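You operate a simulated robot arm through the tools that you are given. There is no shell and no other tool.

You are at the controls of a simulated robot arm. One attempt, no reset.

## Task
Press the cap on the jar in the press; seal it with the teal pad.
Fine: slide shut, hand clear, one stroke of the red knob; slide open again for the seal; pad back on its spot; nothing dropped, broken or left on. Set down upright: what you pick out.

It is judged by the outcome, as a careful person would: the job done as asked, and still so three seconds after it is handed in. It fails if anything else is knocked over, pushed out of place, dropped, spilled or broken. Lids that push on must go on centred and level and be pressed home; caps that screw on are set level and turned clockwise until they are tight.

## Robot
A 6-joint arm with a two-finger gripper, fixed in place. Base frame: the origin is on the floor under the middle of its stand, x ahead of it, y to its left, z up; the work surface is at about z = 850. Units: mm, rad, N and s.
It reaches about 1298 mm from its shoulder. Its first joint turns from -2.601 to 2.601 rad. Payload 1.57 kg.
The TCP is the grasp point between the finger pads, 21 mm short of the fingertips. In the tool frame z runs along the fingers and y along their closing line. The gripper opens to 70 mm; its body begins 50 mm behind the TCP.
Orientation is that of the tool frame in the base frame, as a unit quaternion [x, y, z, w]. With the fingers straight down and closing along the base's y, the tool's x points along the base's -x, its y along +y and its z along -z.

## Interface
- The arm moves only by the tool move_arm. Its argument "rows" is a list of rows, each a list of 7 numbers: the shift along the tool's x, y, z in units of 500 mm (1.0 is 500 mm), then the turn, a rotation vector about the tool's x, y, z in units of 180 degrees (1.0 is 180 degrees), then the opening, from 0 (shut) to 1 (fully open). In form: [[x, y, z, rx, ry, rz, claw], ...]. A call has 1 to 20 rows; each row is the pose to reach, as a shift and turn from the pose commanded when the call began, along the tool's axes at that moment. A call with a number of a shift or a turn outside -1 to 1 is refused whole. Rows are played at 5 a second. More than 50 mm and 0.15 rad between two rows, or a gripper value outside its range, and nothing of the call is played. A pose out of reach is approached as far as the arm can. The call stops where the force on the tool passes 40 N (or 10 N more than at its start, if that is more) or the arm is blocked; 0.2 s more then pass. The fingers move at their own pace (about 64.8 mm/s each) and stop on an object; they squeeze with about 30 N. The grip force told is the motor's: it shows also when the fingers shut on nothing. Time passes only in rows, and 0.2 s behind the last, so rows that repeat a pose let the fingers close. It gives the time, the measured TCP pose, the force on the tool (base axes), the opening and the grip force at its end, in the units of the frame above (readings bear some noise), with the torque about the TCP (base axes, N m) and any sound that the robot's microphone picked up.
- Cameras (640 x 400 px; columns grow to the right, rows downward): "scene" is fixed at [51.7, -649.9, 1578.5]; the picture's right is [0.28, -0.96, 0.00], its down [-0.82, -0.24, -0.51] and it looks along [0.49, 0.14, -0.86] (base axes); focal length 302 px, centre (320, 200). "wrist" rides on the gripper at [79, 4, -81] in the tool frame; the picture's right is [-0.05, 1.00, 0.00], its down [-0.67, -0.04, -0.74] and it looks along [-0.74, -0.04, 0.67] (tool axes); focal length 256 px, centre (320, 200). There is no depth. A picture from a camera that has moved, and an enlarged one, comes with that camera's place and axes in the base frame and with its lens.
- snapshot(camera): a new picture of that camera. The clock stands still meanwhile.
- raise_lower(by): slides the trunk up (or, below 0, down) by that many mm; the arm rides with it, the base frame stays. It gives what a move gives, with no picture.
- close_up(camera, box): a new picture of the part [left, top, right, bottom] of that camera's present view, enlarged. The clock stands still meanwhile.
- hand_in(): hands the job in; it is judged then, once.

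Places have to be worked out from the pictures, the camera data and where the tool is seen. Open the gripper and draw the arm clear of the work before you hand the job in, unless the task says otherwise.

The tools are called after "Emit:" by a JSON object that holds its "name" and its "arguments". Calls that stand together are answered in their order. move_arm: Moves the arm, as the interface text tells. Its arguments: {"type":"object","properties":{"rows":{"type":"array","items":{"type":"array","items":{"type":"number"}}}},"required":["rows"]} The other tools are called the same way: raise_lower (by) moves the trunk up or down; snapshot (camera) takes a picture; close_up (camera, box) takes an enlarged picture of a part of a camera's view; hand_in () hands the job in.

At the start:

```text
clock: 0.0
tcp_pos: [347.6, -579.5, 1288.8]
tcp_rot: [0.0, 1.0, 0.0, -0.001]
ft_force: [-0.3, 0.0, -0.3]
wrist_torque: [0.02, -0.01, -0.02]
grip_width: 70.3
gripper_force: 0.2
trunk travel left (down, up): [-970.0, 0.0]
```

scene: 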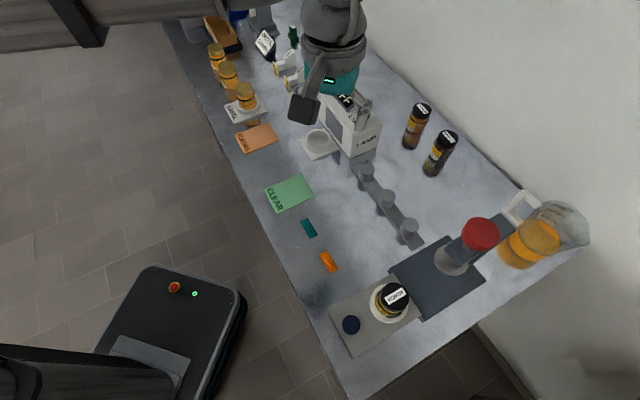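
wrist: 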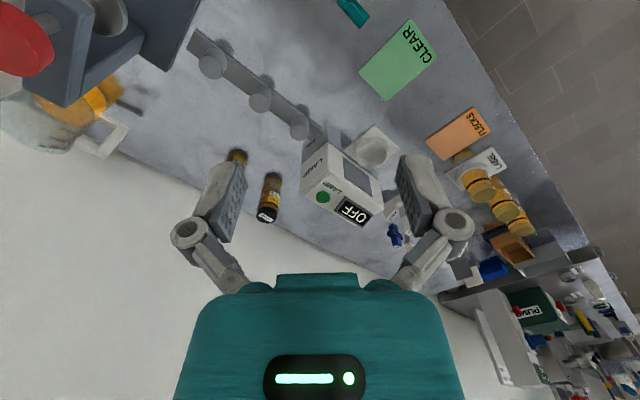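

I'll start by looking closely at the press area and the small items on the table in the scene camera.

Emit:
{"name": "close_up", "arguments": {"camera": "scene", "box": [300, 180, 600, 368]}}

Emit:
{"name": "close_up", "arguments": {"camera": "scene", "box": [200, 80, 460, 242]}}

Emit:
{"name": "close_up", "arguments": {"camera": "scene", "box": [180, 0, 400, 138]}}

Emit:
{"name": "close_up", "arguments": {"camera": "scene", "box": [280, 200, 440, 300]}}

```text
2.13 times, centred on (450, 274) of scene
camera zoom: at [51.7, -649.9, 1578.5], right [0.28, -0.96, 0.0], down [-0.82, -0.24, -0.51], along [0.49, 0.14, -0.86], focal length 641 px, centre (43, 43)
```

zoom: 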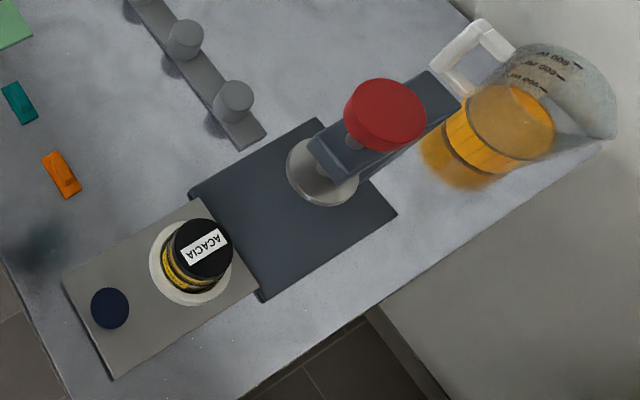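

```text
2.46 times, centred on (330, 161) of scene
camera zoom: at [51.7, -649.9, 1578.5], right [0.28, -0.96, 0.0], down [-0.82, -0.24, -0.51], along [0.49, 0.14, -0.86], focal length 742 px, centre (295, 296)
```

zoom: 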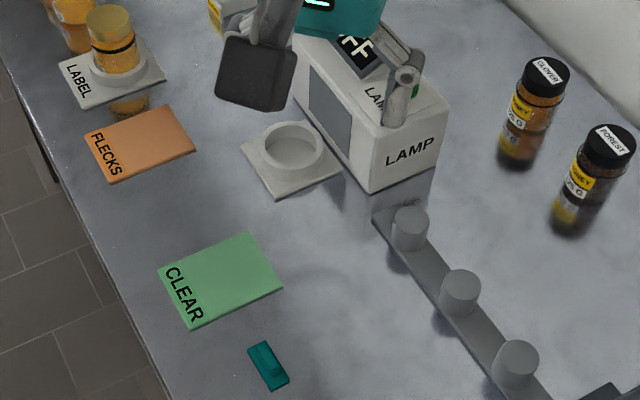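

```text
2.90 times, centred on (290, 69) of scene
camera zoom: at [51.7, -649.9, 1578.5], right [0.28, -0.96, 0.0], down [-0.82, -0.24, -0.51], along [0.49, 0.14, -0.86], focal length 874 px, centre (407, 580)
```

zoom: 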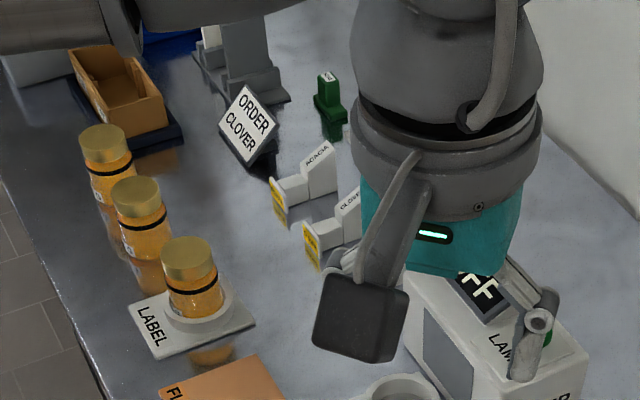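

```text
4.00 times, centred on (360, 250) of scene
camera zoom: at [51.7, -649.9, 1578.5], right [0.28, -0.96, 0.0], down [-0.82, -0.24, -0.51], along [0.49, 0.14, -0.86], focal length 1206 px, centre (160, 0)
```

zoom: 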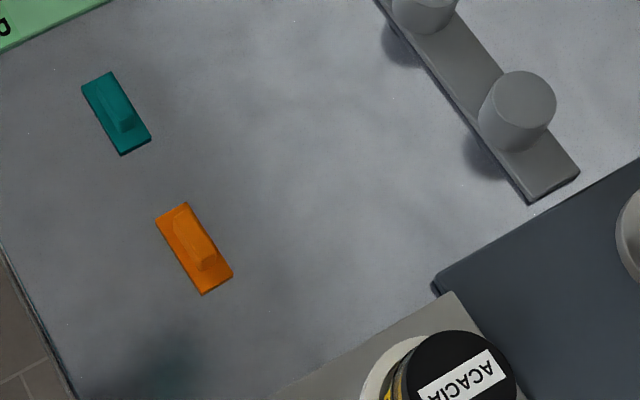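

The slide of the press (gray plate with a dark-blue knob and the ACACIA jar) is out toward the robot, and the press sits at about 45° near (330,-860). I move the hand back over the near edge at the same height so the wrist camera looks at the press.

Emit:
{"name": "move_arm", "arguments": {"rows": [[0.06, -0.055, 0, 0, 0, 0, 1], [0.12, -0.11, 0, 0, 0, 0, 1], [0.18, -0.165, 0, 0, 0, 0, 1], [0.24, -0.22, 0, 0, 0, 0, 1], [0.3, -0.275, 0, 0, 0, 0, 1], [0.36, -0.33, 0, 0, 0, 0, 1], [0.42, -0.385, 0, 0, 0, 0, 1], [0.48, -0.44, 0, 0, 0, 0, 1]]}}

Emit:
{"name": "snapshot", "arguments": {"camera": "wrist"}}

Emit:
{"name": "snapshot", "arguments": {"camera": "scene"}}

```text
clock: 1.8
tcp_pos: [106.0, -801.0, 1288.4]
tcp_rot: [0.0, 1.0, -0.001, 0.0]
ft_force: [0.2, 0.1, 0.2]
wrist_torque: [0.01, 0.0, 0.01]
grip_width: 70.0
gripper_force: 0.1
trunk travel left (down, up): [-970.0, 0.0]
```

```text
taken
camera wrist: at [26.0, -798.5, 1369.4], right [0.05, 1.0, 0.0], down [0.67, -0.04, 0.75], along [0.74, -0.04, -0.67], focal length 256 px, centre (320, 200)
```

wrist: 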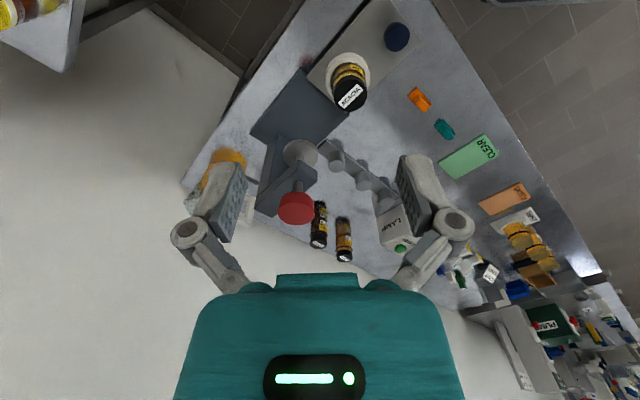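

```text
taken
```

scene: 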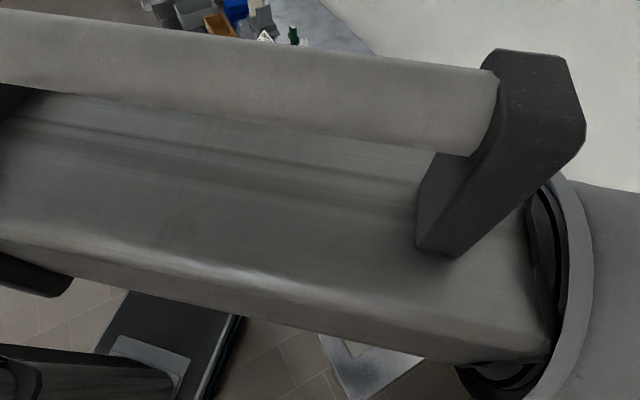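

The wrist view (upside-down) shows the press, jar, pads. Take close-ups of it from here.

Emit:
{"name": "close_up", "arguments": {"camera": "wrist", "box": [180, 80, 372, 200]}}

Emit:
{"name": "close_up", "arguments": {"camera": "wrist", "box": [300, 0, 460, 100]}}

Emit:
{"name": "close_up", "arguments": {"camera": "wrist", "box": [180, 140, 372, 260]}}

```text
3.33 times, centred on (276, 140) of wrist
camera zoom: at [26.0, -798.5, 1369.4], right [0.05, 1.0, 0.0], down [0.67, -0.04, 0.75], along [0.74, -0.04, -0.67], focal length 853 px, centre (467, 400)
```

zoom: 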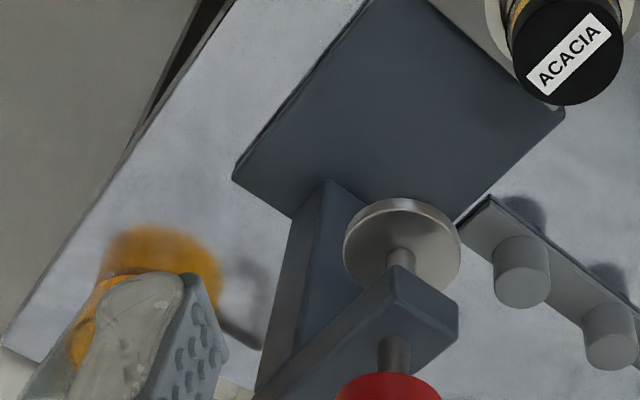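

```text
4.00 times, centred on (380, 50) of wrist
camera zoom: at [26.0, -798.5, 1369.4], right [0.05, 1.0, 0.0], down [0.67, -0.04, 0.75], along [0.74, -0.04, -0.67], focal length 1024 px, centre (80, 800)
```

zoom: 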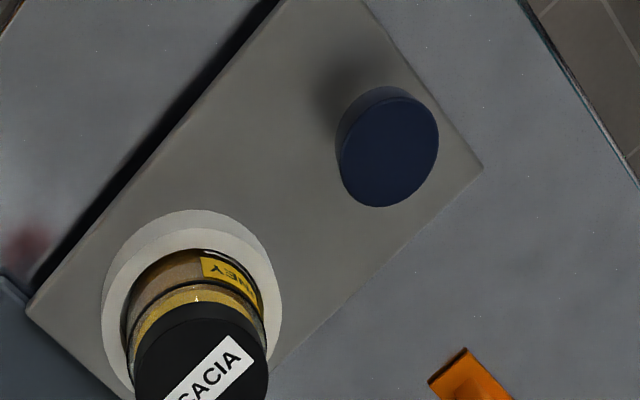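

```text
3.33 times, centred on (276, 200) of wrist
camera zoom: at [26.0, -798.5, 1369.4], right [0.05, 1.0, 0.0], down [0.67, -0.04, 0.75], along [0.74, -0.04, -0.67], focal length 853 px, centre (467, 200)
```

zoom: 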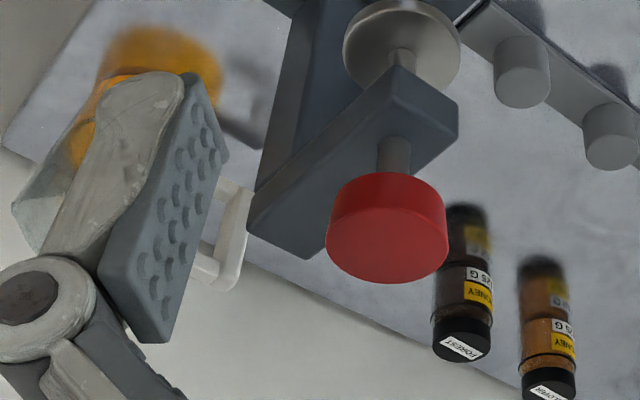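

The press head is a plunger with a red knob (top about (336,-853,1113)), and the slide's blue knob is near (162,-684,905). I turn the hand 45° so it lines up with the slide, and hover above the blue knob for a closer look.

Emit:
{"name": "move_arm", "arguments": {"rows": [[-0.0187, 0.039, 0.0593, 0, 0, 0.0417, 1], [-0.0373, 0.078, 0.1187, 0, 0, 0.0833, 1], [-0.056, 0.117, 0.178, 0, 0, 0.125, 1], [-0.0747, 0.156, 0.2373, 0, 0, 0.1667, 1], [-0.0933, 0.195, 0.2967, 0, 0, 0.2083, 1], [-0.112, 0.234, 0.356, 0, 0, 0.25, 1]]}}

Emit:
{"name": "snapshot", "arguments": {"camera": "wrist"}}

Emit:
{"name": "snapshot", "arguments": {"camera": "scene"}}

```text
clock: 3.2
tcp_pos: [162.6, -683.4, 1288.7]
tcp_rot: [0.383, 0.924, 0.0, 0.0]
ft_force: [0.0, -0.5, -0.9]
wrist_torque: [0.03, 0.04, 0.0]
grip_width: 69.9
gripper_force: 0.0
out of reach, approached as far as the arm can: row 1, 2, 3, 4, 5, 6
trunk travel left (down, up): [-970.0, 0.0]
```

```text
taken
camera wrist: at [109.2, -624.8, 1370.0], right [0.75, 0.67, 0.0], down [0.44, -0.5, 0.74], along [0.5, -0.56, -0.67], focal length 256 px, centre (320, 200)
```

wrist: 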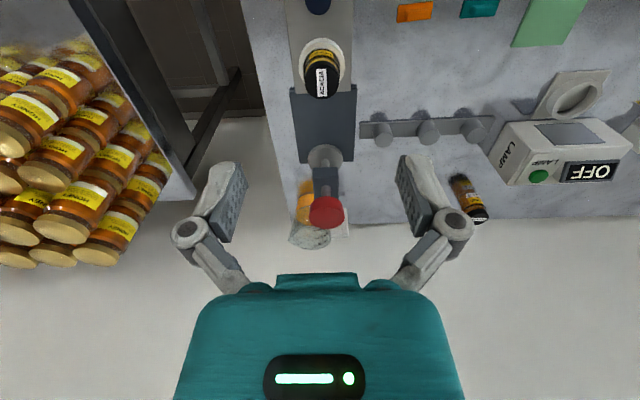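

```text
taken
```

scene: 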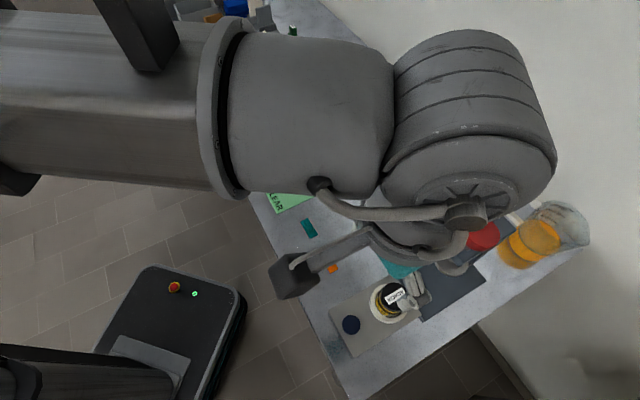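

The height did not change — the arm cannot reach lower from this trunk height, so I lower the trunk by 150 mm and look again.

Emit:
{"name": "raise_lower", "arguments": {"by": -150}}

Emit:
{"name": "snapshot", "arguments": {"camera": "wrist"}}

Emit:
{"name": "snapshot", "arguments": {"camera": "scene"}}

```text
clock: 5.0
tcp_pos: [162.9, -683.1, 1140.0]
tcp_rot: [0.383, 0.924, -0.001, 0.0]
ft_force: [0.0, 0.7, 0.0]
wrist_torque: [-0.02, -0.02, 0.0]
grip_width: 69.9
gripper_force: 0.0
trunk travel left (down, up): [-820.0, 150.0]
```

```text
taken
camera wrist: at [108.6, -625.8, 1219.8], right [0.74, 0.67, 0.0], down [0.45, -0.5, 0.74], along [0.5, -0.55, -0.67], focal length 256 px, centre (320, 200)
```

wrist: 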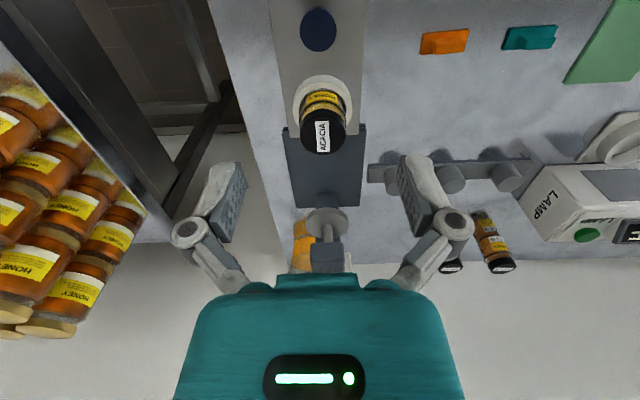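

```text
taken
```

scene: 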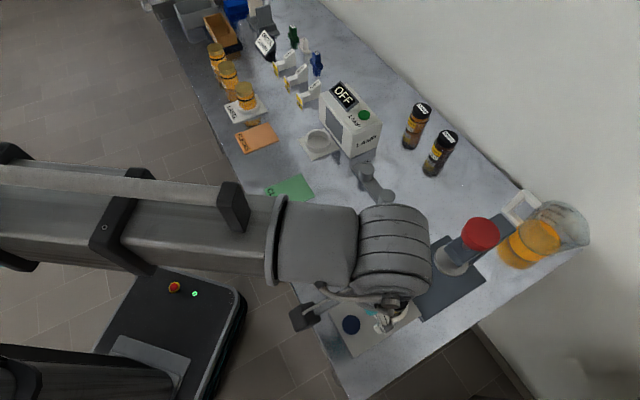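

The trunk lowers fine. Close-ups of the knob, jar and press from this hover.

Emit:
{"name": "close_up", "arguments": {"camera": "wrist", "box": [240, 0, 400, 100]}}

Emit:
{"name": "close_up", "arguments": {"camera": "wrist", "box": [240, 70, 400, 170]}}

Emit:
{"name": "close_up", "arguments": {"camera": "wrist", "box": [240, 170, 400, 270]}}

Emit:
{"name": "close_up", "arguments": {"camera": "wrist", "box": [400, 0, 592, 120]}}

```text
4.00 times, centred on (320, 50) of wrist
camera zoom: at [108.6, -625.8, 1219.8], right [0.74, 0.67, 0.0], down [0.45, -0.5, 0.74], along [0.5, -0.55, -0.67], focal length 1024 px, centre (320, 800)
```

zoom: 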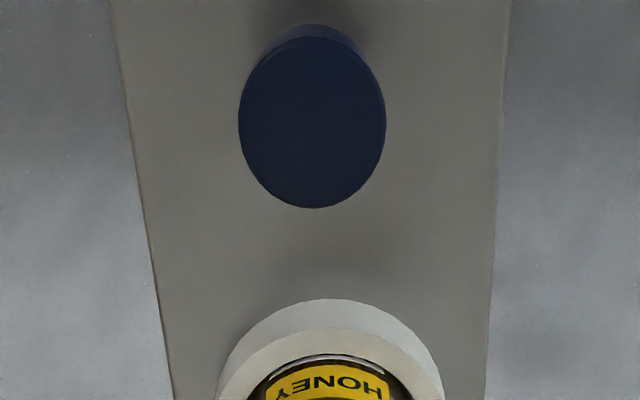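

```text
4.00 times, centred on (320, 120) of wrist
camera zoom: at [108.6, -625.8, 1219.8], right [0.74, 0.67, 0.0], down [0.45, -0.5, 0.74], along [0.5, -0.55, -0.67], focal length 1024 px, centre (320, 520)
```

zoom: 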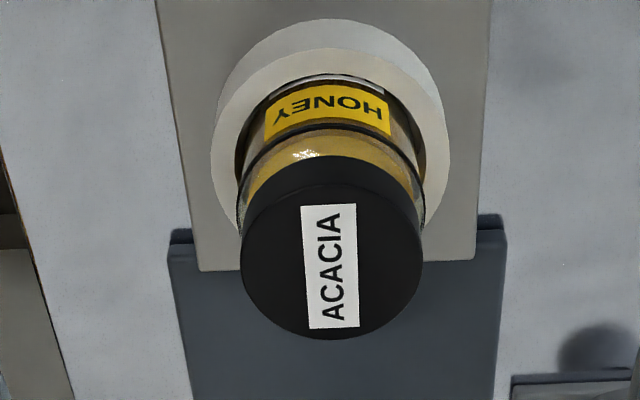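

```text
4.00 times, centred on (320, 220) of wrist
camera zoom: at [108.6, -625.8, 1219.8], right [0.74, 0.67, 0.0], down [0.45, -0.5, 0.74], along [0.5, -0.55, -0.67], focal length 1024 px, centre (320, 120)
```

zoom: 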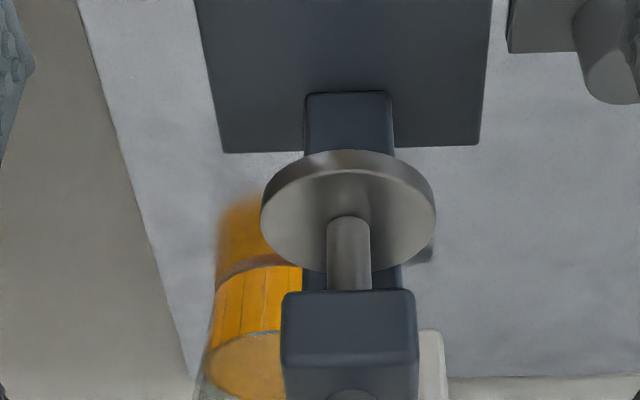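

```text
3.33 times, centred on (496, 60) of wrist
camera zoom: at [108.6, -625.8, 1219.8], right [0.74, 0.67, 0.0], down [0.45, -0.5, 0.74], along [0.5, -0.55, -0.67], focal length 853 px, centre (-267, 667)
```

zoom: 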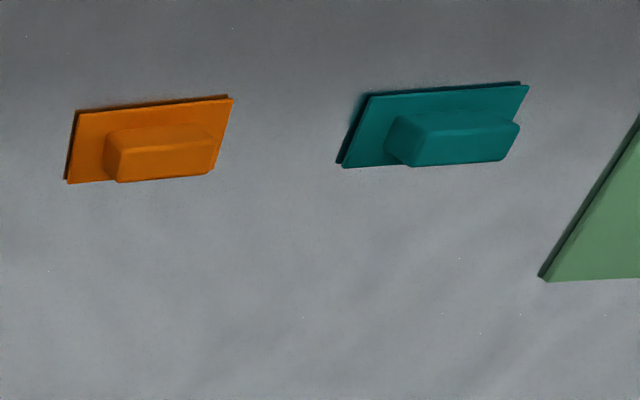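

Knob top is near (163,-685,905), about 39 mm across; jar cap top near (233,-757,951); the plunger axis is about 140 mm further in. I test whether the arm can go straight down from here by 40 mm.

Emit:
{"name": "move_arm", "arguments": {"rows": [[0, 0, 0.04, 0, 0, 0, 1], [0, 0, 0.08, 0, 0, 0, 1], [0, 0, 0.08, 0, 0, 0, 1]]}}

```text
clock: 5.8
tcp_pos: [162.1, -683.0, 1139.1]
tcp_rot: [0.382, 0.924, 0.0, 0.0]
ft_force: [-0.5, 0.1, 0.5]
wrist_torque: [-0.03, -0.01, 0.01]
grip_width: 70.0
gripper_force: 0.0
out of reach, approached as far as the arm can: row 1, 2, 3
trunk travel left (down, up): [-820.0, 150.0]
```

No downward travel. I test upward 30 mm to learn whether the arm has any vertical travel of its own.

Emit:
{"name": "move_arm", "arguments": {"rows": [[0, 0, -0.03, 0, 0, 0, 1], [0, 0, -0.06, 0, 0, 0, 1], [0, 0, -0.06, 0, 0, 0, 1]]}}

```text
clock: 6.5
tcp_pos: [162.4, -684.7, 1138.6]
tcp_rot: [0.383, 0.924, 0.0, 0.0]
ft_force: [0.6, 0.1, -0.3]
wrist_torque: [0.01, 0.01, -0.02]
grip_width: 70.1
gripper_force: 0.1
out of reach, approached as far as the arm can: row 1, 2, 3
trunk travel left (down, up): [-820.0, 150.0]
```

Test a larger upward command to learn if the vertical comes only from the trunk.

Emit:
{"name": "move_arm", "arguments": {"rows": [[0, 0, -0.09, 0, 0, 0, 1], [0, 0, -0.18, 0, 0, 0, 1], [0, 0, -0.27, 0, 0, 0, 1], [0, 0, -0.36, 0, 0, 0, 1], [0, 0, -0.45, 0, 0, 0, 1]]}}

```text
clock: 7.8
tcp_pos: [162.6, -683.4, 1138.5]
tcp_rot: [0.383, 0.924, 0.0, 0.0]
ft_force: [-0.1, 0.2, -0.4]
wrist_torque: [0.02, 0.01, -0.02]
grip_width: 69.9
gripper_force: 0.0
out of reach, approached as far as the arm can: row 1, 2, 3, 4, 5
trunk travel left (down, up): [-820.0, 150.0]
```

Vertical motion comes only from the trunk. I lower 130 mm to just above the knob and check alignment.

Emit:
{"name": "raise_lower", "arguments": {"by": -130}}

Emit:
{"name": "snapshot", "arguments": {"camera": "wrist"}}

Emit:
{"name": "snapshot", "arguments": {"camera": "scene"}}

```text
clock: 9.3
tcp_pos: [162.9, -683.6, 1008.4]
tcp_rot: [0.383, 0.924, 0.0, 0.0]
ft_force: [0.0, -0.7, -0.6]
wrist_torque: [0.0, 0.05, 0.03]
grip_width: 69.9
gripper_force: 0.0
trunk travel left (down, up): [-690.0, 280.0]
```

```text
taken
camera wrist: at [108.6, -625.8, 1089.8], right [0.74, 0.67, 0.0], down [0.45, -0.5, 0.74], along [0.5, -0.55, -0.67], focal length 256 px, centre (320, 200)
```

wrist: 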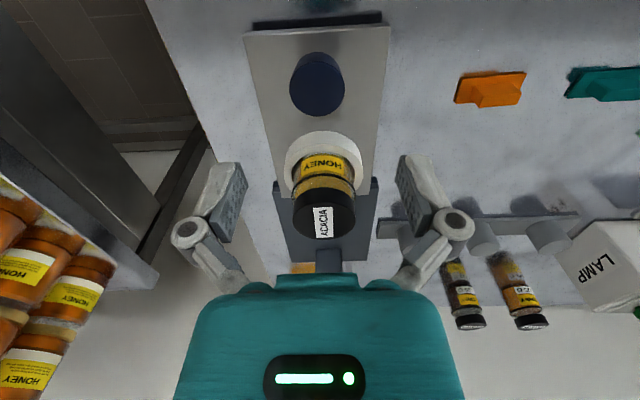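

```text
taken
```

scene: 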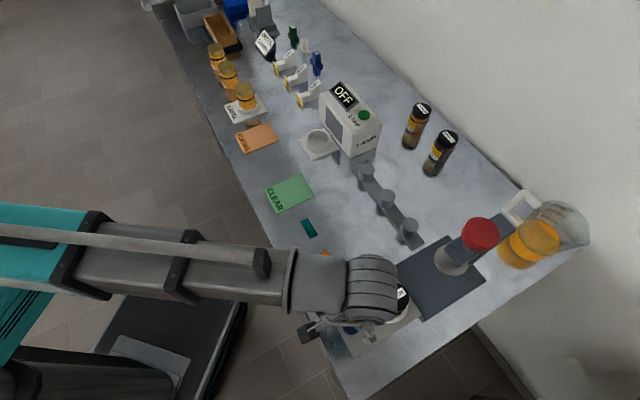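

Zoom on knob, slide end and dish to refine heights before lowering onto the knob.

Emit:
{"name": "close_up", "arguments": {"camera": "wrist", "box": [240, 10, 400, 110]}}

Emit:
{"name": "close_up", "arguments": {"camera": "wrist", "box": [240, 120, 400, 270]}}

Emit:
{"name": "close_up", "arguments": {"camera": "scene", "box": [280, 230, 520, 380]}}

Emit:
{"name": "close_up", "arguments": {"camera": "wrist", "box": [440, 50, 640, 175]}}

```text
4.00 times, centred on (320, 60) of wrist
camera zoom: at [108.6, -625.8, 1089.8], right [0.74, 0.67, 0.0], down [0.45, -0.5, 0.74], along [0.5, -0.55, -0.67], focal length 1024 px, centre (320, 760)
```

zoom: 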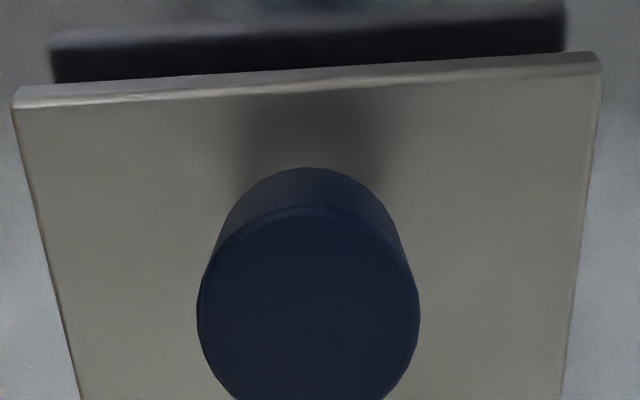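

```text
2.67 times, centred on (320, 195) of wrist
camera zoom: at [108.6, -625.8, 1089.8], right [0.74, 0.67, 0.0], down [0.45, -0.5, 0.74], along [0.5, -0.55, -0.67], focal length 683 px, centre (320, 213)
```

zoom: 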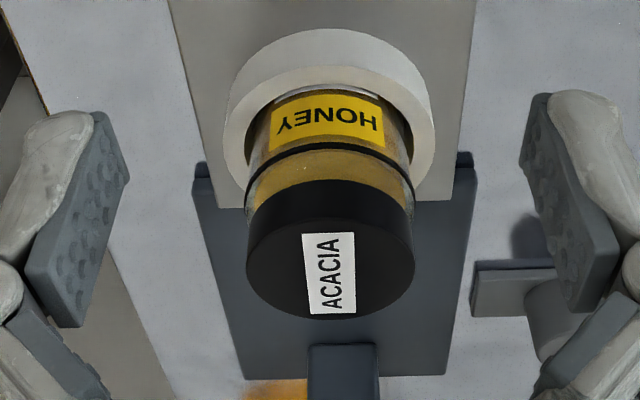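

```text
2.67 times, centred on (400, 305) of scene
camera zoom: at [51.7, -649.9, 1578.5], right [0.28, -0.96, 0.0], down [-0.82, -0.24, -0.51], along [0.49, 0.14, -0.86], focal length 804 px, centre (107, -80)
```

zoom: 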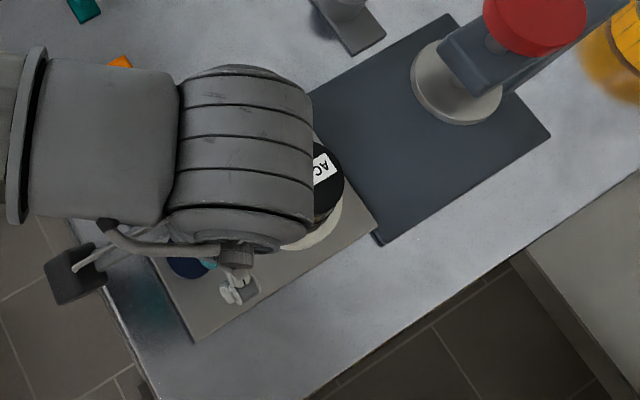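

```text
3.20 times, centred on (540, 112) of wrist
camera zoom: at [108.6, -625.8, 1089.8], right [0.74, 0.67, 0.0], down [0.45, -0.5, 0.74], along [0.5, -0.55, -0.67], focal length 819 px, centre (-384, 480)
```

zoom: 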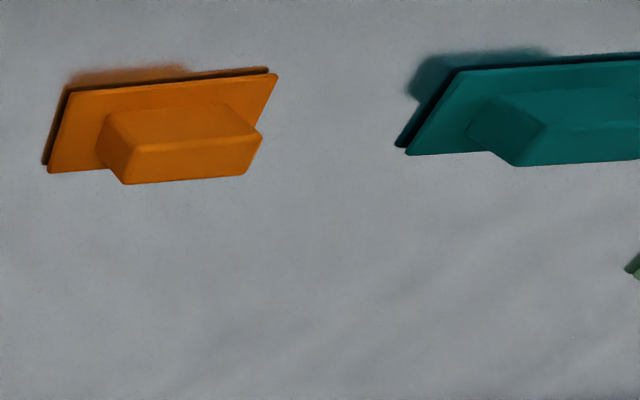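

The knob top works out at z≈920, about 37 mm across, with the slide top at z≈904; the jar cap top is at z≈952. I centre on the knob by (+2.1, −1.8) mm in tool axes, then lower to TCP 936.

Emit:
{"name": "move_arm", "arguments": {"rows": [[0.0042, -0.0036, 0, 0, 0, 0, 1], [0.0042, -0.0036, 0, 0, 0, 0, 1]]}}

Emit:
{"name": "raise_lower", "arguments": {"by": -72}}

Emit:
{"name": "snapshot", "arguments": {"camera": "wrist"}}

Emit:
{"name": "snapshot", "arguments": {"camera": "scene"}}

```text
clock: 9.9
tcp_pos: [159.6, -682.6, 1008.2]
tcp_rot: [0.382, 0.924, 0.0, -0.001]
ft_force: [-0.3, 0.4, 0.4]
wrist_torque: [0.0, 0.03, -0.04]
grip_width: 69.8
gripper_force: 0.0
trunk travel left (down, up): [-690.0, 280.0]
```

```text
clock: 11.0
tcp_pos: [160.3, -683.1, 936.8]
tcp_rot: [0.383, 0.924, 0.001, 0.0]
ft_force: [-0.4, -0.1, -0.1]
wrist_torque: [-0.02, -0.02, 0.0]
grip_width: 69.8
gripper_force: 0.2
trunk travel left (down, up): [-618.0, 352.0]
```

```text
taken
camera wrist: at [105.9, -625.7, 1017.8], right [0.74, 0.67, 0.0], down [0.45, -0.5, 0.74], along [0.5, -0.55, -0.67], focal length 256 px, centre (320, 200)
```

wrist: 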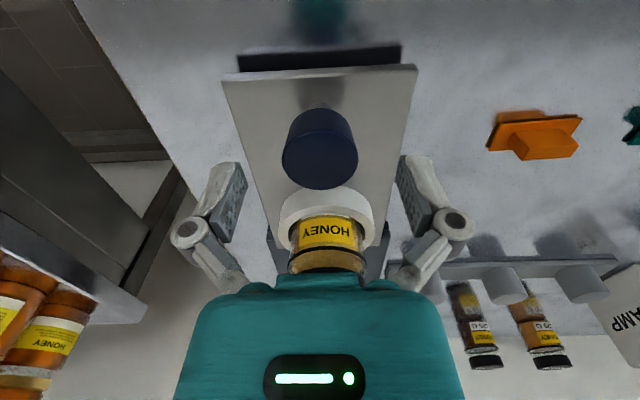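

```text
taken
```

scene: 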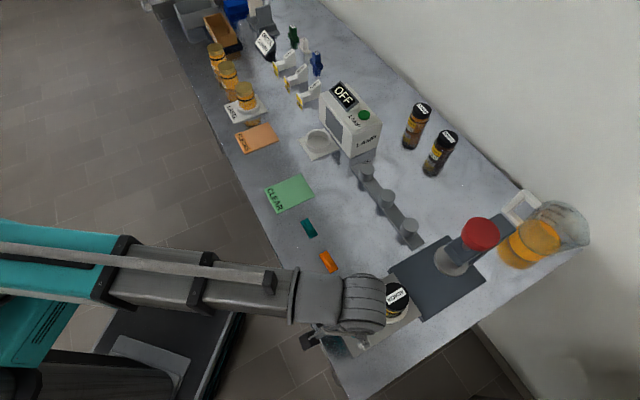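

The knob is centred between the fingers. I lower 8 mm more and close on the knob.

Emit:
{"name": "raise_lower", "arguments": {"by": -8}}

Emit:
{"name": "move_arm", "arguments": {"rows": [[0, 0, 0, 0, 0, 0, 0.6], [0, 0, 0, 0, 0, 0, 0.45], [0, 0, 0, 0, 0, 0, 0.3], [0, 0, 0, 0, 0, 0, 0.3]]}}

Emit:
{"name": "snapshot", "arguments": {"camera": "wrist"}}

```text
clock: 11.6
tcp_pos: [160.7, -682.7, 929.3]
tcp_rot: [0.383, 0.924, 0.001, 0.0]
ft_force: [-0.2, 0.4, 0.6]
wrist_torque: [0.0, -0.02, 0.0]
grip_width: 70.0
gripper_force: 0.1
trunk travel left (down, up): [-610.0, 360.0]
```

```text
clock: 12.6
tcp_pos: [159.0, -683.8, 928.0]
tcp_rot: [0.383, 0.924, 0.0, 0.0]
ft_force: [-0.3, -0.7, 2.2]
wrist_torque: [0.1, 0.06, 0.0]
grip_width: 36.2
gripper_force: 32.0
trunk travel left (down, up): [-610.0, 360.0]
```

```text
taken
camera wrist: at [105.9, -625.7, 1009.9], right [0.74, 0.67, 0.0], down [0.45, -0.5, 0.74], along [0.5, -0.55, -0.67], focal length 256 px, centre (320, 200)
```

wrist: 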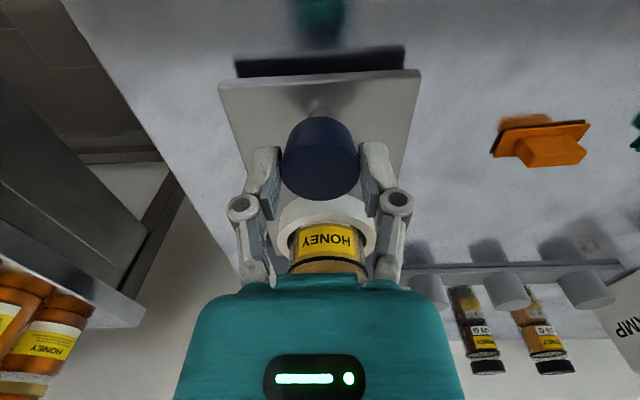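

The knob is held at 36 mm. I push the slide in (along tool −x) gently, 60 mm first.

Emit:
{"name": "move_arm", "arguments": {"rows": [[-0.008, 0, 0, 0, 0, 0, 0.3], [-0.02, 0, 0, 0, 0, 0, 0.3], [-0.036, 0, 0, 0, 0, 0, 0.3], [-0.054, 0, 0, 0, 0, 0, 0.3], [-0.072, 0, 0, 0, 0, 0, 0.3], [-0.09, 0, 0, 0, 0, 0, 0.3], [-0.106, 0, 0, 0, 0, 0, 0.3], [-0.116, 0, 0, 0, 0, 0, 0.3], [-0.12, 0, 0, 0, 0, 0, 0.3]]}}

Emit:
{"name": "snapshot", "arguments": {"camera": "wrist"}}

Emit:
{"name": "snapshot", "arguments": {"camera": "scene"}}

```text
clock: 14.6
tcp_pos: [201.9, -726.0, 928.1]
tcp_rot: [0.382, 0.924, 0.001, 0.0]
ft_force: [-0.2, 1.9, 0.2]
wrist_torque: [0.16, 0.16, 0.01]
grip_width: 36.0
gripper_force: 32.3
trunk travel left (down, up): [-610.0, 360.0]
```

```text
taken
camera wrist: at [148.3, -668.2, 1009.8], right [0.74, 0.67, 0.0], down [0.45, -0.5, 0.74], along [0.5, -0.55, -0.67], focal length 256 px, centre (320, 200)
```

wrist: 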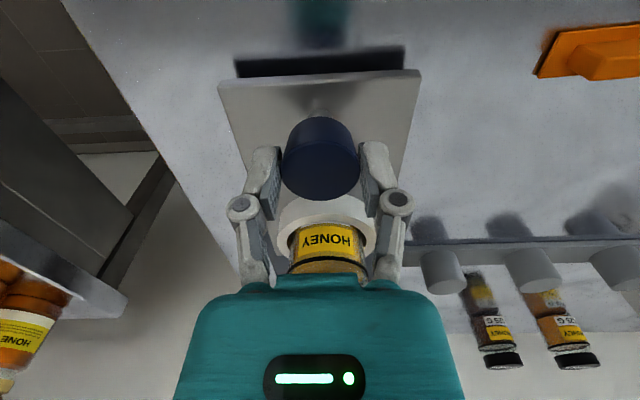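

```text
taken
```

scene: 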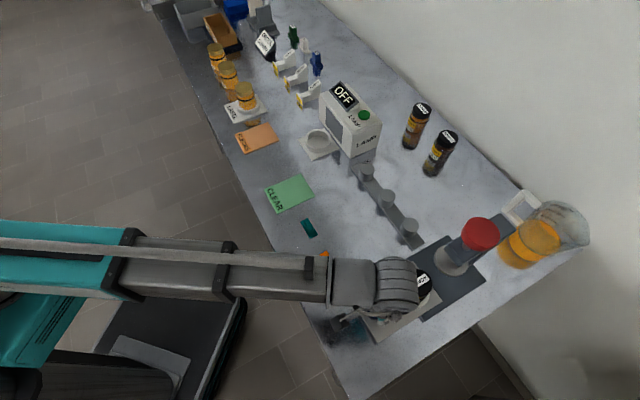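

Slide moves freely with ~2 N. I continue 50 mm, watching the clearance between the wrist and the red knob.

Emit:
{"name": "move_arm", "arguments": {"rows": [[-0.008, 0, 0, 0, 0, 0, 0.3], [-0.02, 0, 0, 0, 0, 0, 0.3], [-0.036, 0, 0, 0, 0, 0, 0.3], [-0.054, 0, 0, 0, 0, 0, 0.3], [-0.072, 0, 0, 0, 0, 0, 0.3], [-0.088, 0, 0, 0, 0, 0, 0.3], [-0.096, 0, 0, 0, 0, 0, 0.3], [-0.1, 0, 0, 0, 0, 0, 0.3]]}}

Emit:
{"name": "snapshot", "arguments": {"camera": "wrist"}}

Emit:
{"name": "close_up", "arguments": {"camera": "scene", "box": [280, 180, 600, 380]}}

```text
clock: 16.4
tcp_pos: [237.9, -761.6, 929.1]
tcp_rot: [0.383, 0.924, 0.0, 0.0]
ft_force: [0.1, 1.4, -0.8]
wrist_torque: [0.05, 0.07, -0.01]
grip_width: 36.3
gripper_force: 32.4
trunk travel left (down, up): [-610.0, 360.0]
```

```text
taken
camera wrist: at [183.9, -703.8, 1009.8], right [0.74, 0.67, 0.0], down [0.45, -0.5, 0.74], along [0.5, -0.55, -0.67], focal length 256 px, centre (320, 200)
```

wrist: 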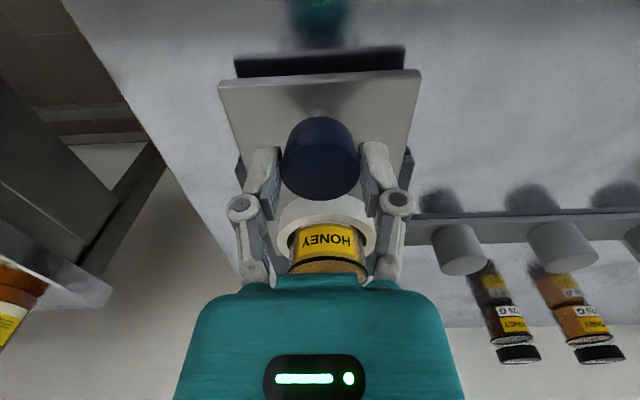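

```text
2.00 times, centred on (440, 280) of scene
camera zoom: at [51.7, -649.9, 1578.5], right [0.28, -0.96, 0.0], down [-0.82, -0.24, -0.51], along [0.49, 0.14, -0.86], focal length 603 px, centre (80, 40)
```

zoom: 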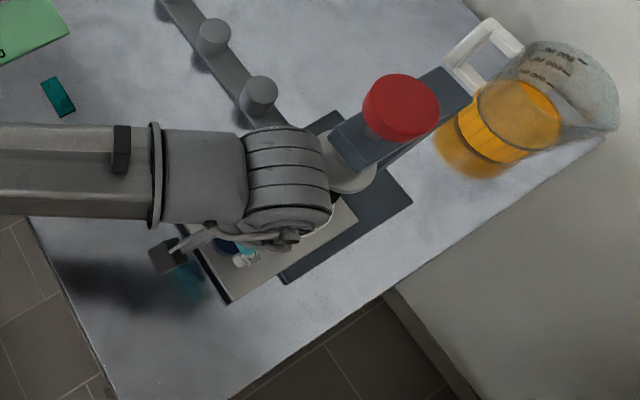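

Clearance estimate to the red knob at full shut is ~20 mm, acceptable. I push 20 mm more, then creep for the end stop.

Emit:
{"name": "move_arm", "arguments": {"rows": [[-0.006, 0, 0, 0, 0, 0, 0.3], [-0.016, 0, 0, 0, 0, 0, 0.3], [-0.028, 0, 0, 0, 0, 0, 0.3], [-0.036, 0, 0, 0, 0, 0, 0.3], [-0.04, 0, 0, 0, 0, 0, 0.3]]}}

Emit:
{"name": "snapshot", "arguments": {"camera": "wrist"}}

Emit:
{"name": "close_up", "arguments": {"camera": "scene", "box": [280, 180, 600, 380]}}

```text
clock: 17.6
tcp_pos: [252.1, -775.2, 927.9]
tcp_rot: [0.382, 0.924, 0.0, 0.0]
ft_force: [-2.1, 1.9, -1.4]
wrist_torque: [-0.12, -0.02, -0.02]
grip_width: 36.2
gripper_force: 31.8
trunk travel left (down, up): [-610.0, 360.0]
```

```text
taken
camera wrist: at [197.9, -717.7, 1009.8], right [0.74, 0.67, 0.0], down [0.45, -0.5, 0.74], along [0.5, -0.55, -0.67], focal length 256 px, centre (320, 200)
```

wrist: 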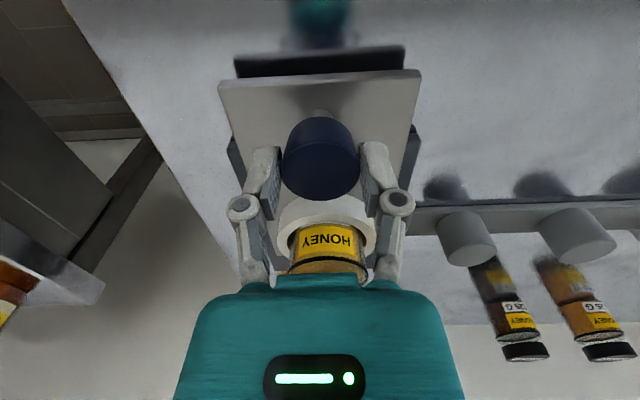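

```text
2.00 times, centred on (440, 280) of scene
camera zoom: at [51.7, -649.9, 1578.5], right [0.28, -0.96, 0.0], down [-0.82, -0.24, -0.51], along [0.49, 0.14, -0.86], focal length 603 px, centre (80, 40)
```

zoom: 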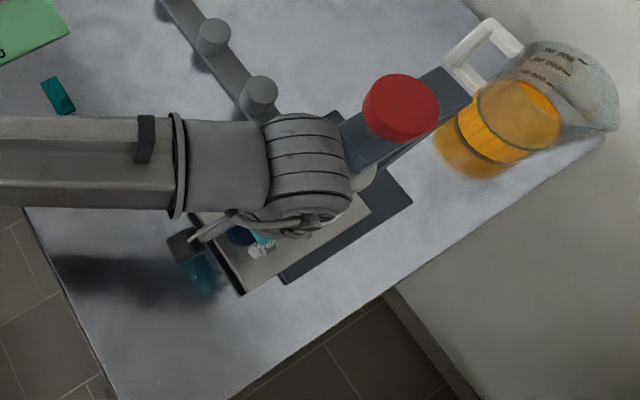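

Forces stay small (~3 N). I creep up to 16 mm more in 1.6 mm rows, which stops if it hits the end stop.

Emit:
{"name": "move_arm", "arguments": {"rows": [[-0.003, 0, 0, 0, 0, 0, 0.3], [-0.006, 0, 0, 0, 0, 0, 0.3], [-0.01, 0, 0, 0, 0, 0, 0.3], [-0.013, 0, 0, 0, 0, 0, 0.3], [-0.016, 0, 0, 0, 0, 0, 0.3], [-0.02, 0, 0, 0, 0, 0, 0.3]]}}

Emit:
{"name": "snapshot", "arguments": {"camera": "wrist"}}

```text
clock: 19.0
tcp_pos: [257.9, -779.8, 929.2]
tcp_rot: [0.383, 0.924, 0.001, -0.001]
ft_force: [-15.9, 18.0, -6.2]
wrist_torque: [0.28, 0.22, 0.01]
grip_width: 36.4
gripper_force: 31.9
trunk travel left (down, up): [-610.0, 360.0]
```

```text
taken
camera wrist: at [203.6, -723.6, 1010.9], right [0.74, 0.67, 0.0], down [0.45, -0.5, 0.74], along [0.5, -0.55, -0.67], focal length 256 px, centre (320, 200)
```

wrist: 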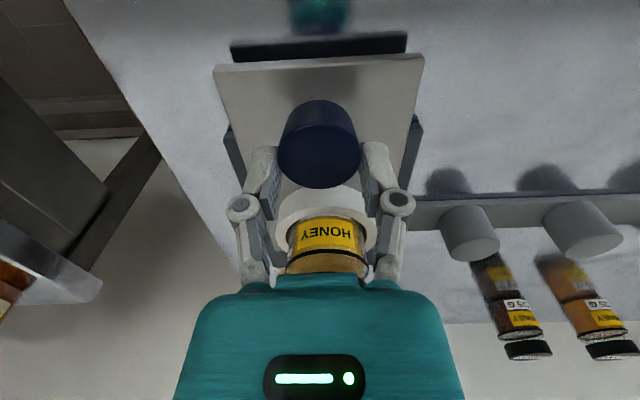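

The reading shows ~24 N against the push and the knob has slipped slightly in the fingers: the slide is against its stop. I open the fingers to release the knob.

Emit:
{"name": "move_arm", "arguments": {"rows": [[0.004, 0, 0, 0, 0, 0, 0.7], [0.006, 0, 0, 0, 0, 0, 1], [0.006, 0, 0, 0, 0, 0, 1], [0.006, 0, 0, 0, 0, 0, 1]]}}

Emit:
{"name": "snapshot", "arguments": {"camera": "wrist"}}

```text
clock: 20.0
tcp_pos: [256.2, -779.2, 929.1]
tcp_rot: [0.382, 0.924, 0.001, 0.0]
ft_force: [-0.6, -0.1, -0.2]
wrist_torque: [-0.01, 0.04, -0.03]
grip_width: 69.9
gripper_force: 0.0
trunk travel left (down, up): [-610.0, 360.0]
```

```text
taken
camera wrist: at [202.9, -723.0, 1009.8], right [0.74, 0.67, 0.0], down [0.45, -0.5, 0.74], along [0.5, -0.55, -0.67], focal length 256 px, centre (320, 200)
```

wrist: 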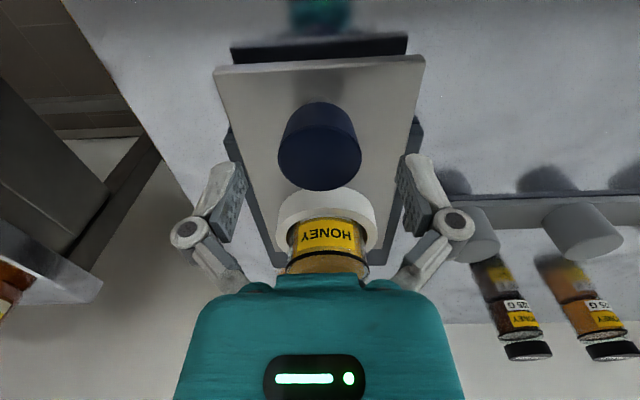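

Released. I raise the trunk clear of the knob (same lateral clearance), then back away to inspect the jar under the plunger.

Emit:
{"name": "raise_lower", "arguments": {"by": 60}}

Emit:
{"name": "move_arm", "arguments": {"rows": [[0.06, 0, 0, 0, 0, 0, 1], [0.14, 0, 0, 0, 0, 0, 1], [0.22, 0, 0, 0, 0, 0, 1], [0.3, 0, 0, 0, 0, 0, 1]]}}

Emit:
{"name": "snapshot", "arguments": {"camera": "wrist"}}

Emit:
{"name": "close_up", "arguments": {"camera": "scene", "box": [280, 180, 600, 380]}}

```text
clock: 21.0
tcp_pos: [255.4, -779.0, 988.4]
tcp_rot: [0.382, 0.924, 0.0, 0.0]
ft_force: [-0.6, -0.1, 0.1]
wrist_torque: [-0.02, 0.02, -0.02]
grip_width: 69.8
gripper_force: 0.0
trunk travel left (down, up): [-670.0, 300.0]
```

```text
clock: 22.0
tcp_pos: [150.9, -673.8, 989.4]
tcp_rot: [0.383, 0.924, 0.0, 0.0]
ft_force: [0.3, -0.8, -0.1]
wrist_torque: [0.02, -0.05, -0.04]
grip_width: 70.0
gripper_force: 0.1
trunk travel left (down, up): [-670.0, 300.0]
```

```text
taken
camera wrist: at [95.9, -615.8, 1069.9], right [0.74, 0.67, 0.0], down [0.45, -0.5, 0.74], along [0.5, -0.55, -0.67], focal length 256 px, centre (320, 200)
```

wrist: 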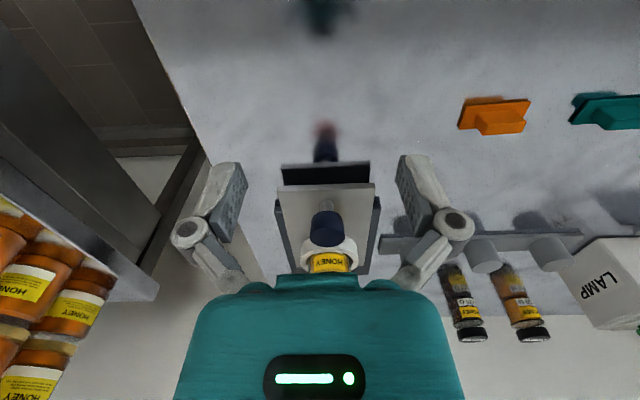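

```text
2.00 times, centred on (440, 280) of scene
camera zoom: at [51.7, -649.9, 1578.5], right [0.28, -0.96, 0.0], down [-0.82, -0.24, -0.51], along [0.49, 0.14, -0.86], focal length 603 px, centre (80, 40)
```

zoom: 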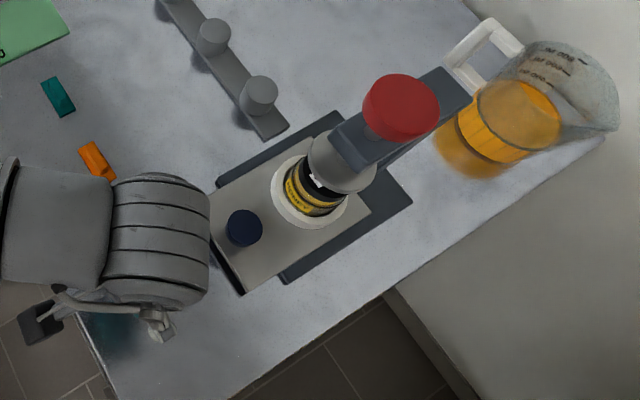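

Knob appears to have stopped at about 128 mm of travel with the jar under the plunger. I raise to check alignment of cap and plunger from this direction.

Emit:
{"name": "raise_lower", "arguments": {"by": 150}}

Emit:
{"name": "close_up", "arguments": {"camera": "wrist", "box": [240, 100, 400, 200]}}

Emit:
{"name": "close_up", "arguments": {"camera": "wrist", "box": [240, 170, 400, 270]}}

```text
clock: 23.8
tcp_pos: [151.0, -675.1, 1138.9]
tcp_rot: [0.383, 0.924, 0.0, 0.0]
ft_force: [0.3, -0.3, 0.6]
wrist_torque: [0.03, 0.0, -0.01]
grip_width: 69.9
gripper_force: 0.0
trunk travel left (down, up): [-820.0, 150.0]
```

```text
4.00 times, centred on (320, 150) of wrist
camera zoom: at [96.3, -616.6, 1219.7], right [0.74, 0.67, 0.0], down [0.45, -0.5, 0.74], along [0.5, -0.55, -0.67], focal length 1024 px, centre (320, 400)
```

zoom: 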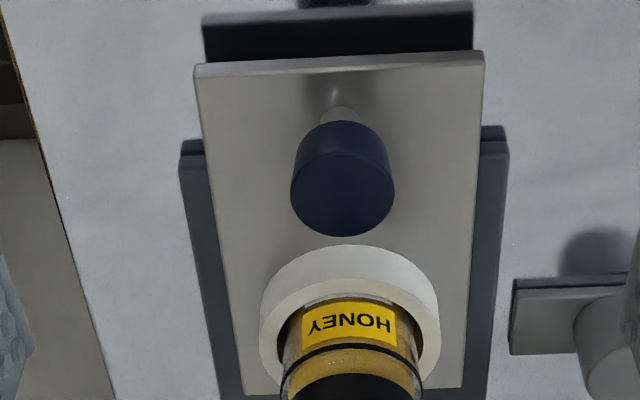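

```text
4.00 times, centred on (320, 220) of wrist
camera zoom: at [96.3, -616.6, 1219.7], right [0.74, 0.67, 0.0], down [0.45, -0.5, 0.74], along [0.5, -0.55, -0.67], focal length 1024 px, centre (320, 120)
```

zoom: 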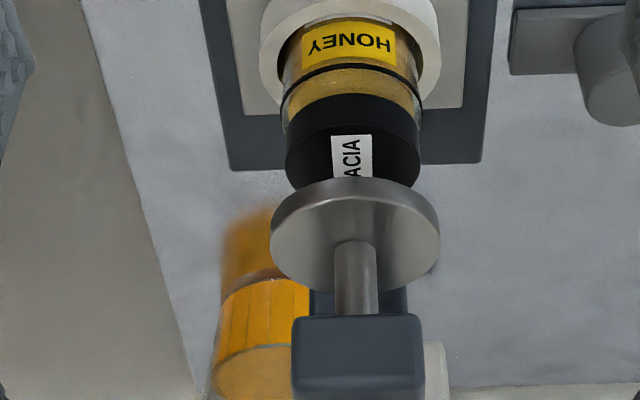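

The blue knob is actually a mushroom on a stem, so the slide surface is lower than I thought (≈865). I want to verify the jar is centred under the plunger along the slide axis, so I move to a view from another direction (yaw 0, looking along +x).

Emit:
{"name": "move_arm", "arguments": {"rows": [[-0.0231, -0.0566, 0, 0, 0, -0.0417, 1], [-0.0462, -0.1131, 0, 0, 0, -0.0833, 1], [-0.0693, -0.1697, 0, 0, 0, -0.125, 1], [-0.0924, -0.2263, 0, 0, 0, -0.1667, 1], [-0.1155, -0.2829, 0, 0, 0, -0.2083, 1], [-0.1386, -0.3394, 0, 0, 0, -0.25, 1]]}}

Emit:
{"name": "snapshot", "arguments": {"camera": "wrist"}}

Emit:
{"name": "close_up", "arguments": {"camera": "wrist", "box": [240, 150, 400, 250]}}

```text
clock: 25.1
tcp_pos: [79.4, -843.3, 1137.9]
tcp_rot: [-0.001, 1.0, 0.0, 0.0]
ft_force: [-0.5, -0.9, 0.1]
wrist_torque: [0.03, 0.0, 0.01]
grip_width: 70.0
gripper_force: 0.0
trunk travel left (down, up): [-820.0, 150.0]
```

```text
taken
camera wrist: at [-1.3, -841.8, 1219.5], right [0.05, 1.0, 0.0], down [0.67, -0.03, 0.74], along [0.74, -0.04, -0.67], focal length 256 px, centre (320, 200)
```

wrist: 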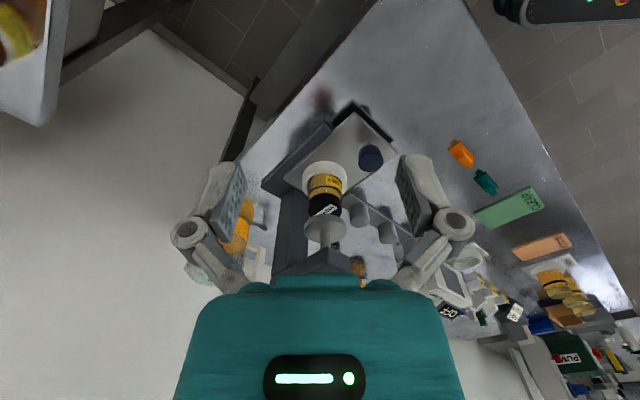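

```text
4.00 times, centred on (320, 200) of wrist
camera zoom: at [-1.3, -841.8, 1219.5], right [0.05, 1.0, 0.0], down [0.67, -0.03, 0.74], along [0.74, -0.04, -0.67], focal length 1024 px, centre (320, 200)
```

zoom: 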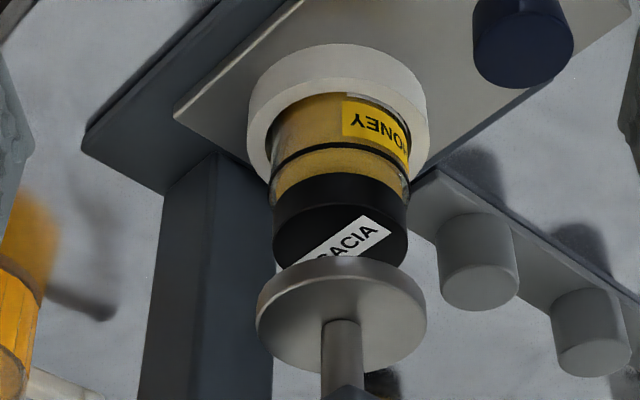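

Cap and plunger are coaxial in this view (both centred at column ≈341), so the slide is properly shut. Next I raise the hand, close the fingers, and view the red knob from above.

Emit:
{"name": "raise_lower", "arguments": {"by": 130}}

Emit:
{"name": "snapshot", "arguments": {"camera": "wrist"}}

Emit:
{"name": "close_up", "arguments": {"camera": "wrist", "box": [240, 130, 400, 270]}}

```text
clock: 26.7
tcp_pos: [78.8, -843.5, 1268.2]
tcp_rot: [0.0, 1.0, 0.0, 0.0]
ft_force: [-0.3, 0.0, -0.5]
wrist_torque: [-0.02, -0.01, -0.03]
grip_width: 70.0
gripper_force: 0.1
trunk travel left (down, up): [-950.0, 20.0]
```

```text
taken
camera wrist: at [-0.9, -840.7, 1349.7], right [0.05, 1.0, 0.0], down [0.67, -0.04, 0.74], along [0.74, -0.04, -0.67], focal length 256 px, centre (320, 200)
```

wrist: 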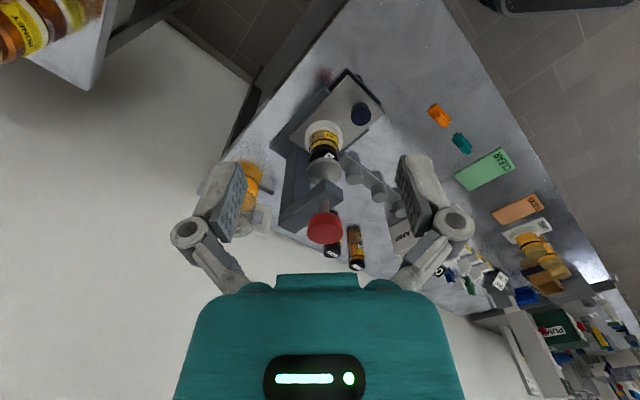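

```text
2.86 times, centred on (320, 200) of wrist
camera zoom: at [-0.9, -840.7, 1349.7], right [0.05, 1.0, 0.0], down [0.67, -0.04, 0.74], along [0.74, -0.04, -0.67], focal length 731 px, centre (320, 200)
```

zoom: 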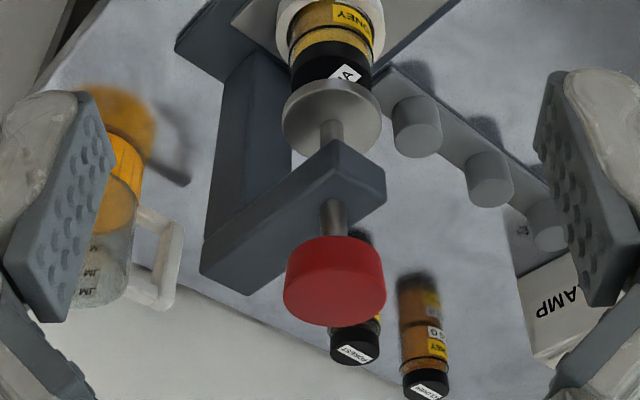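

Red knob top solves to about (328,−848,1120), ~56 mm across. I move over it at this height while closing the fingers.

Emit:
{"name": "move_arm", "arguments": {"rows": [[-0.05, -0.001, 0, 0, 0, 0, 0.5], [-0.13, -0.002, 0, 0, 0, 0, 0], [-0.22, -0.004, 0, 0, 0, 0, 0], [-0.31, -0.006, 0, 0, 0, 0, 0], [-0.4, -0.008, 0, 0, 0, 0, 0], [-0.46, -0.009, 0, 0, 0, 0, 0], [-0.498, -0.009, 0, 0, 0, 0, 0], [-0.498, -0.009, 0, 0, 0, 0, 0]]}}

Emit:
{"name": "snapshot", "arguments": {"camera": "wrist"}}

Emit:
{"name": "snapshot", "arguments": {"camera": "scene"}}

```text
clock: 28.5
tcp_pos: [328.4, -847.6, 1269.3]
tcp_rot: [0.0, 1.0, 0.0, 0.0]
ft_force: [0.7, 0.1, -0.3]
wrist_torque: [0.04, -0.01, 0.01]
grip_width: 0.1
gripper_force: 28.2
trunk travel left (down, up): [-950.0, 20.0]
```

```text
taken
camera wrist: at [248.1, -844.7, 1349.8], right [0.05, 1.0, 0.0], down [0.67, -0.04, 0.74], along [0.74, -0.04, -0.67], focal length 256 px, centre (320, 200)
```

wrist: 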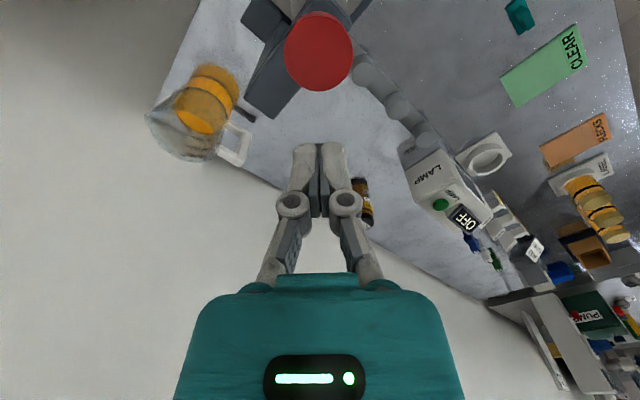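

```text
taken
```

scene: 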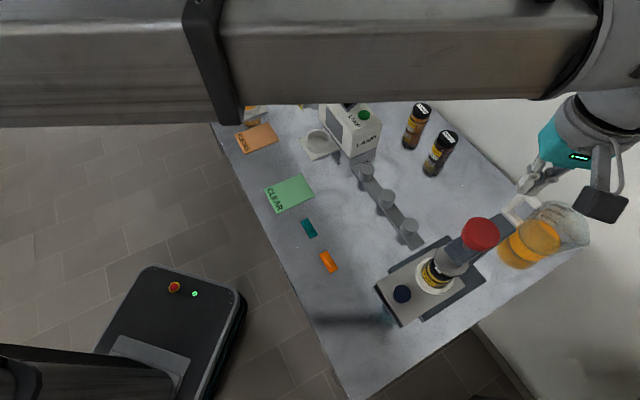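

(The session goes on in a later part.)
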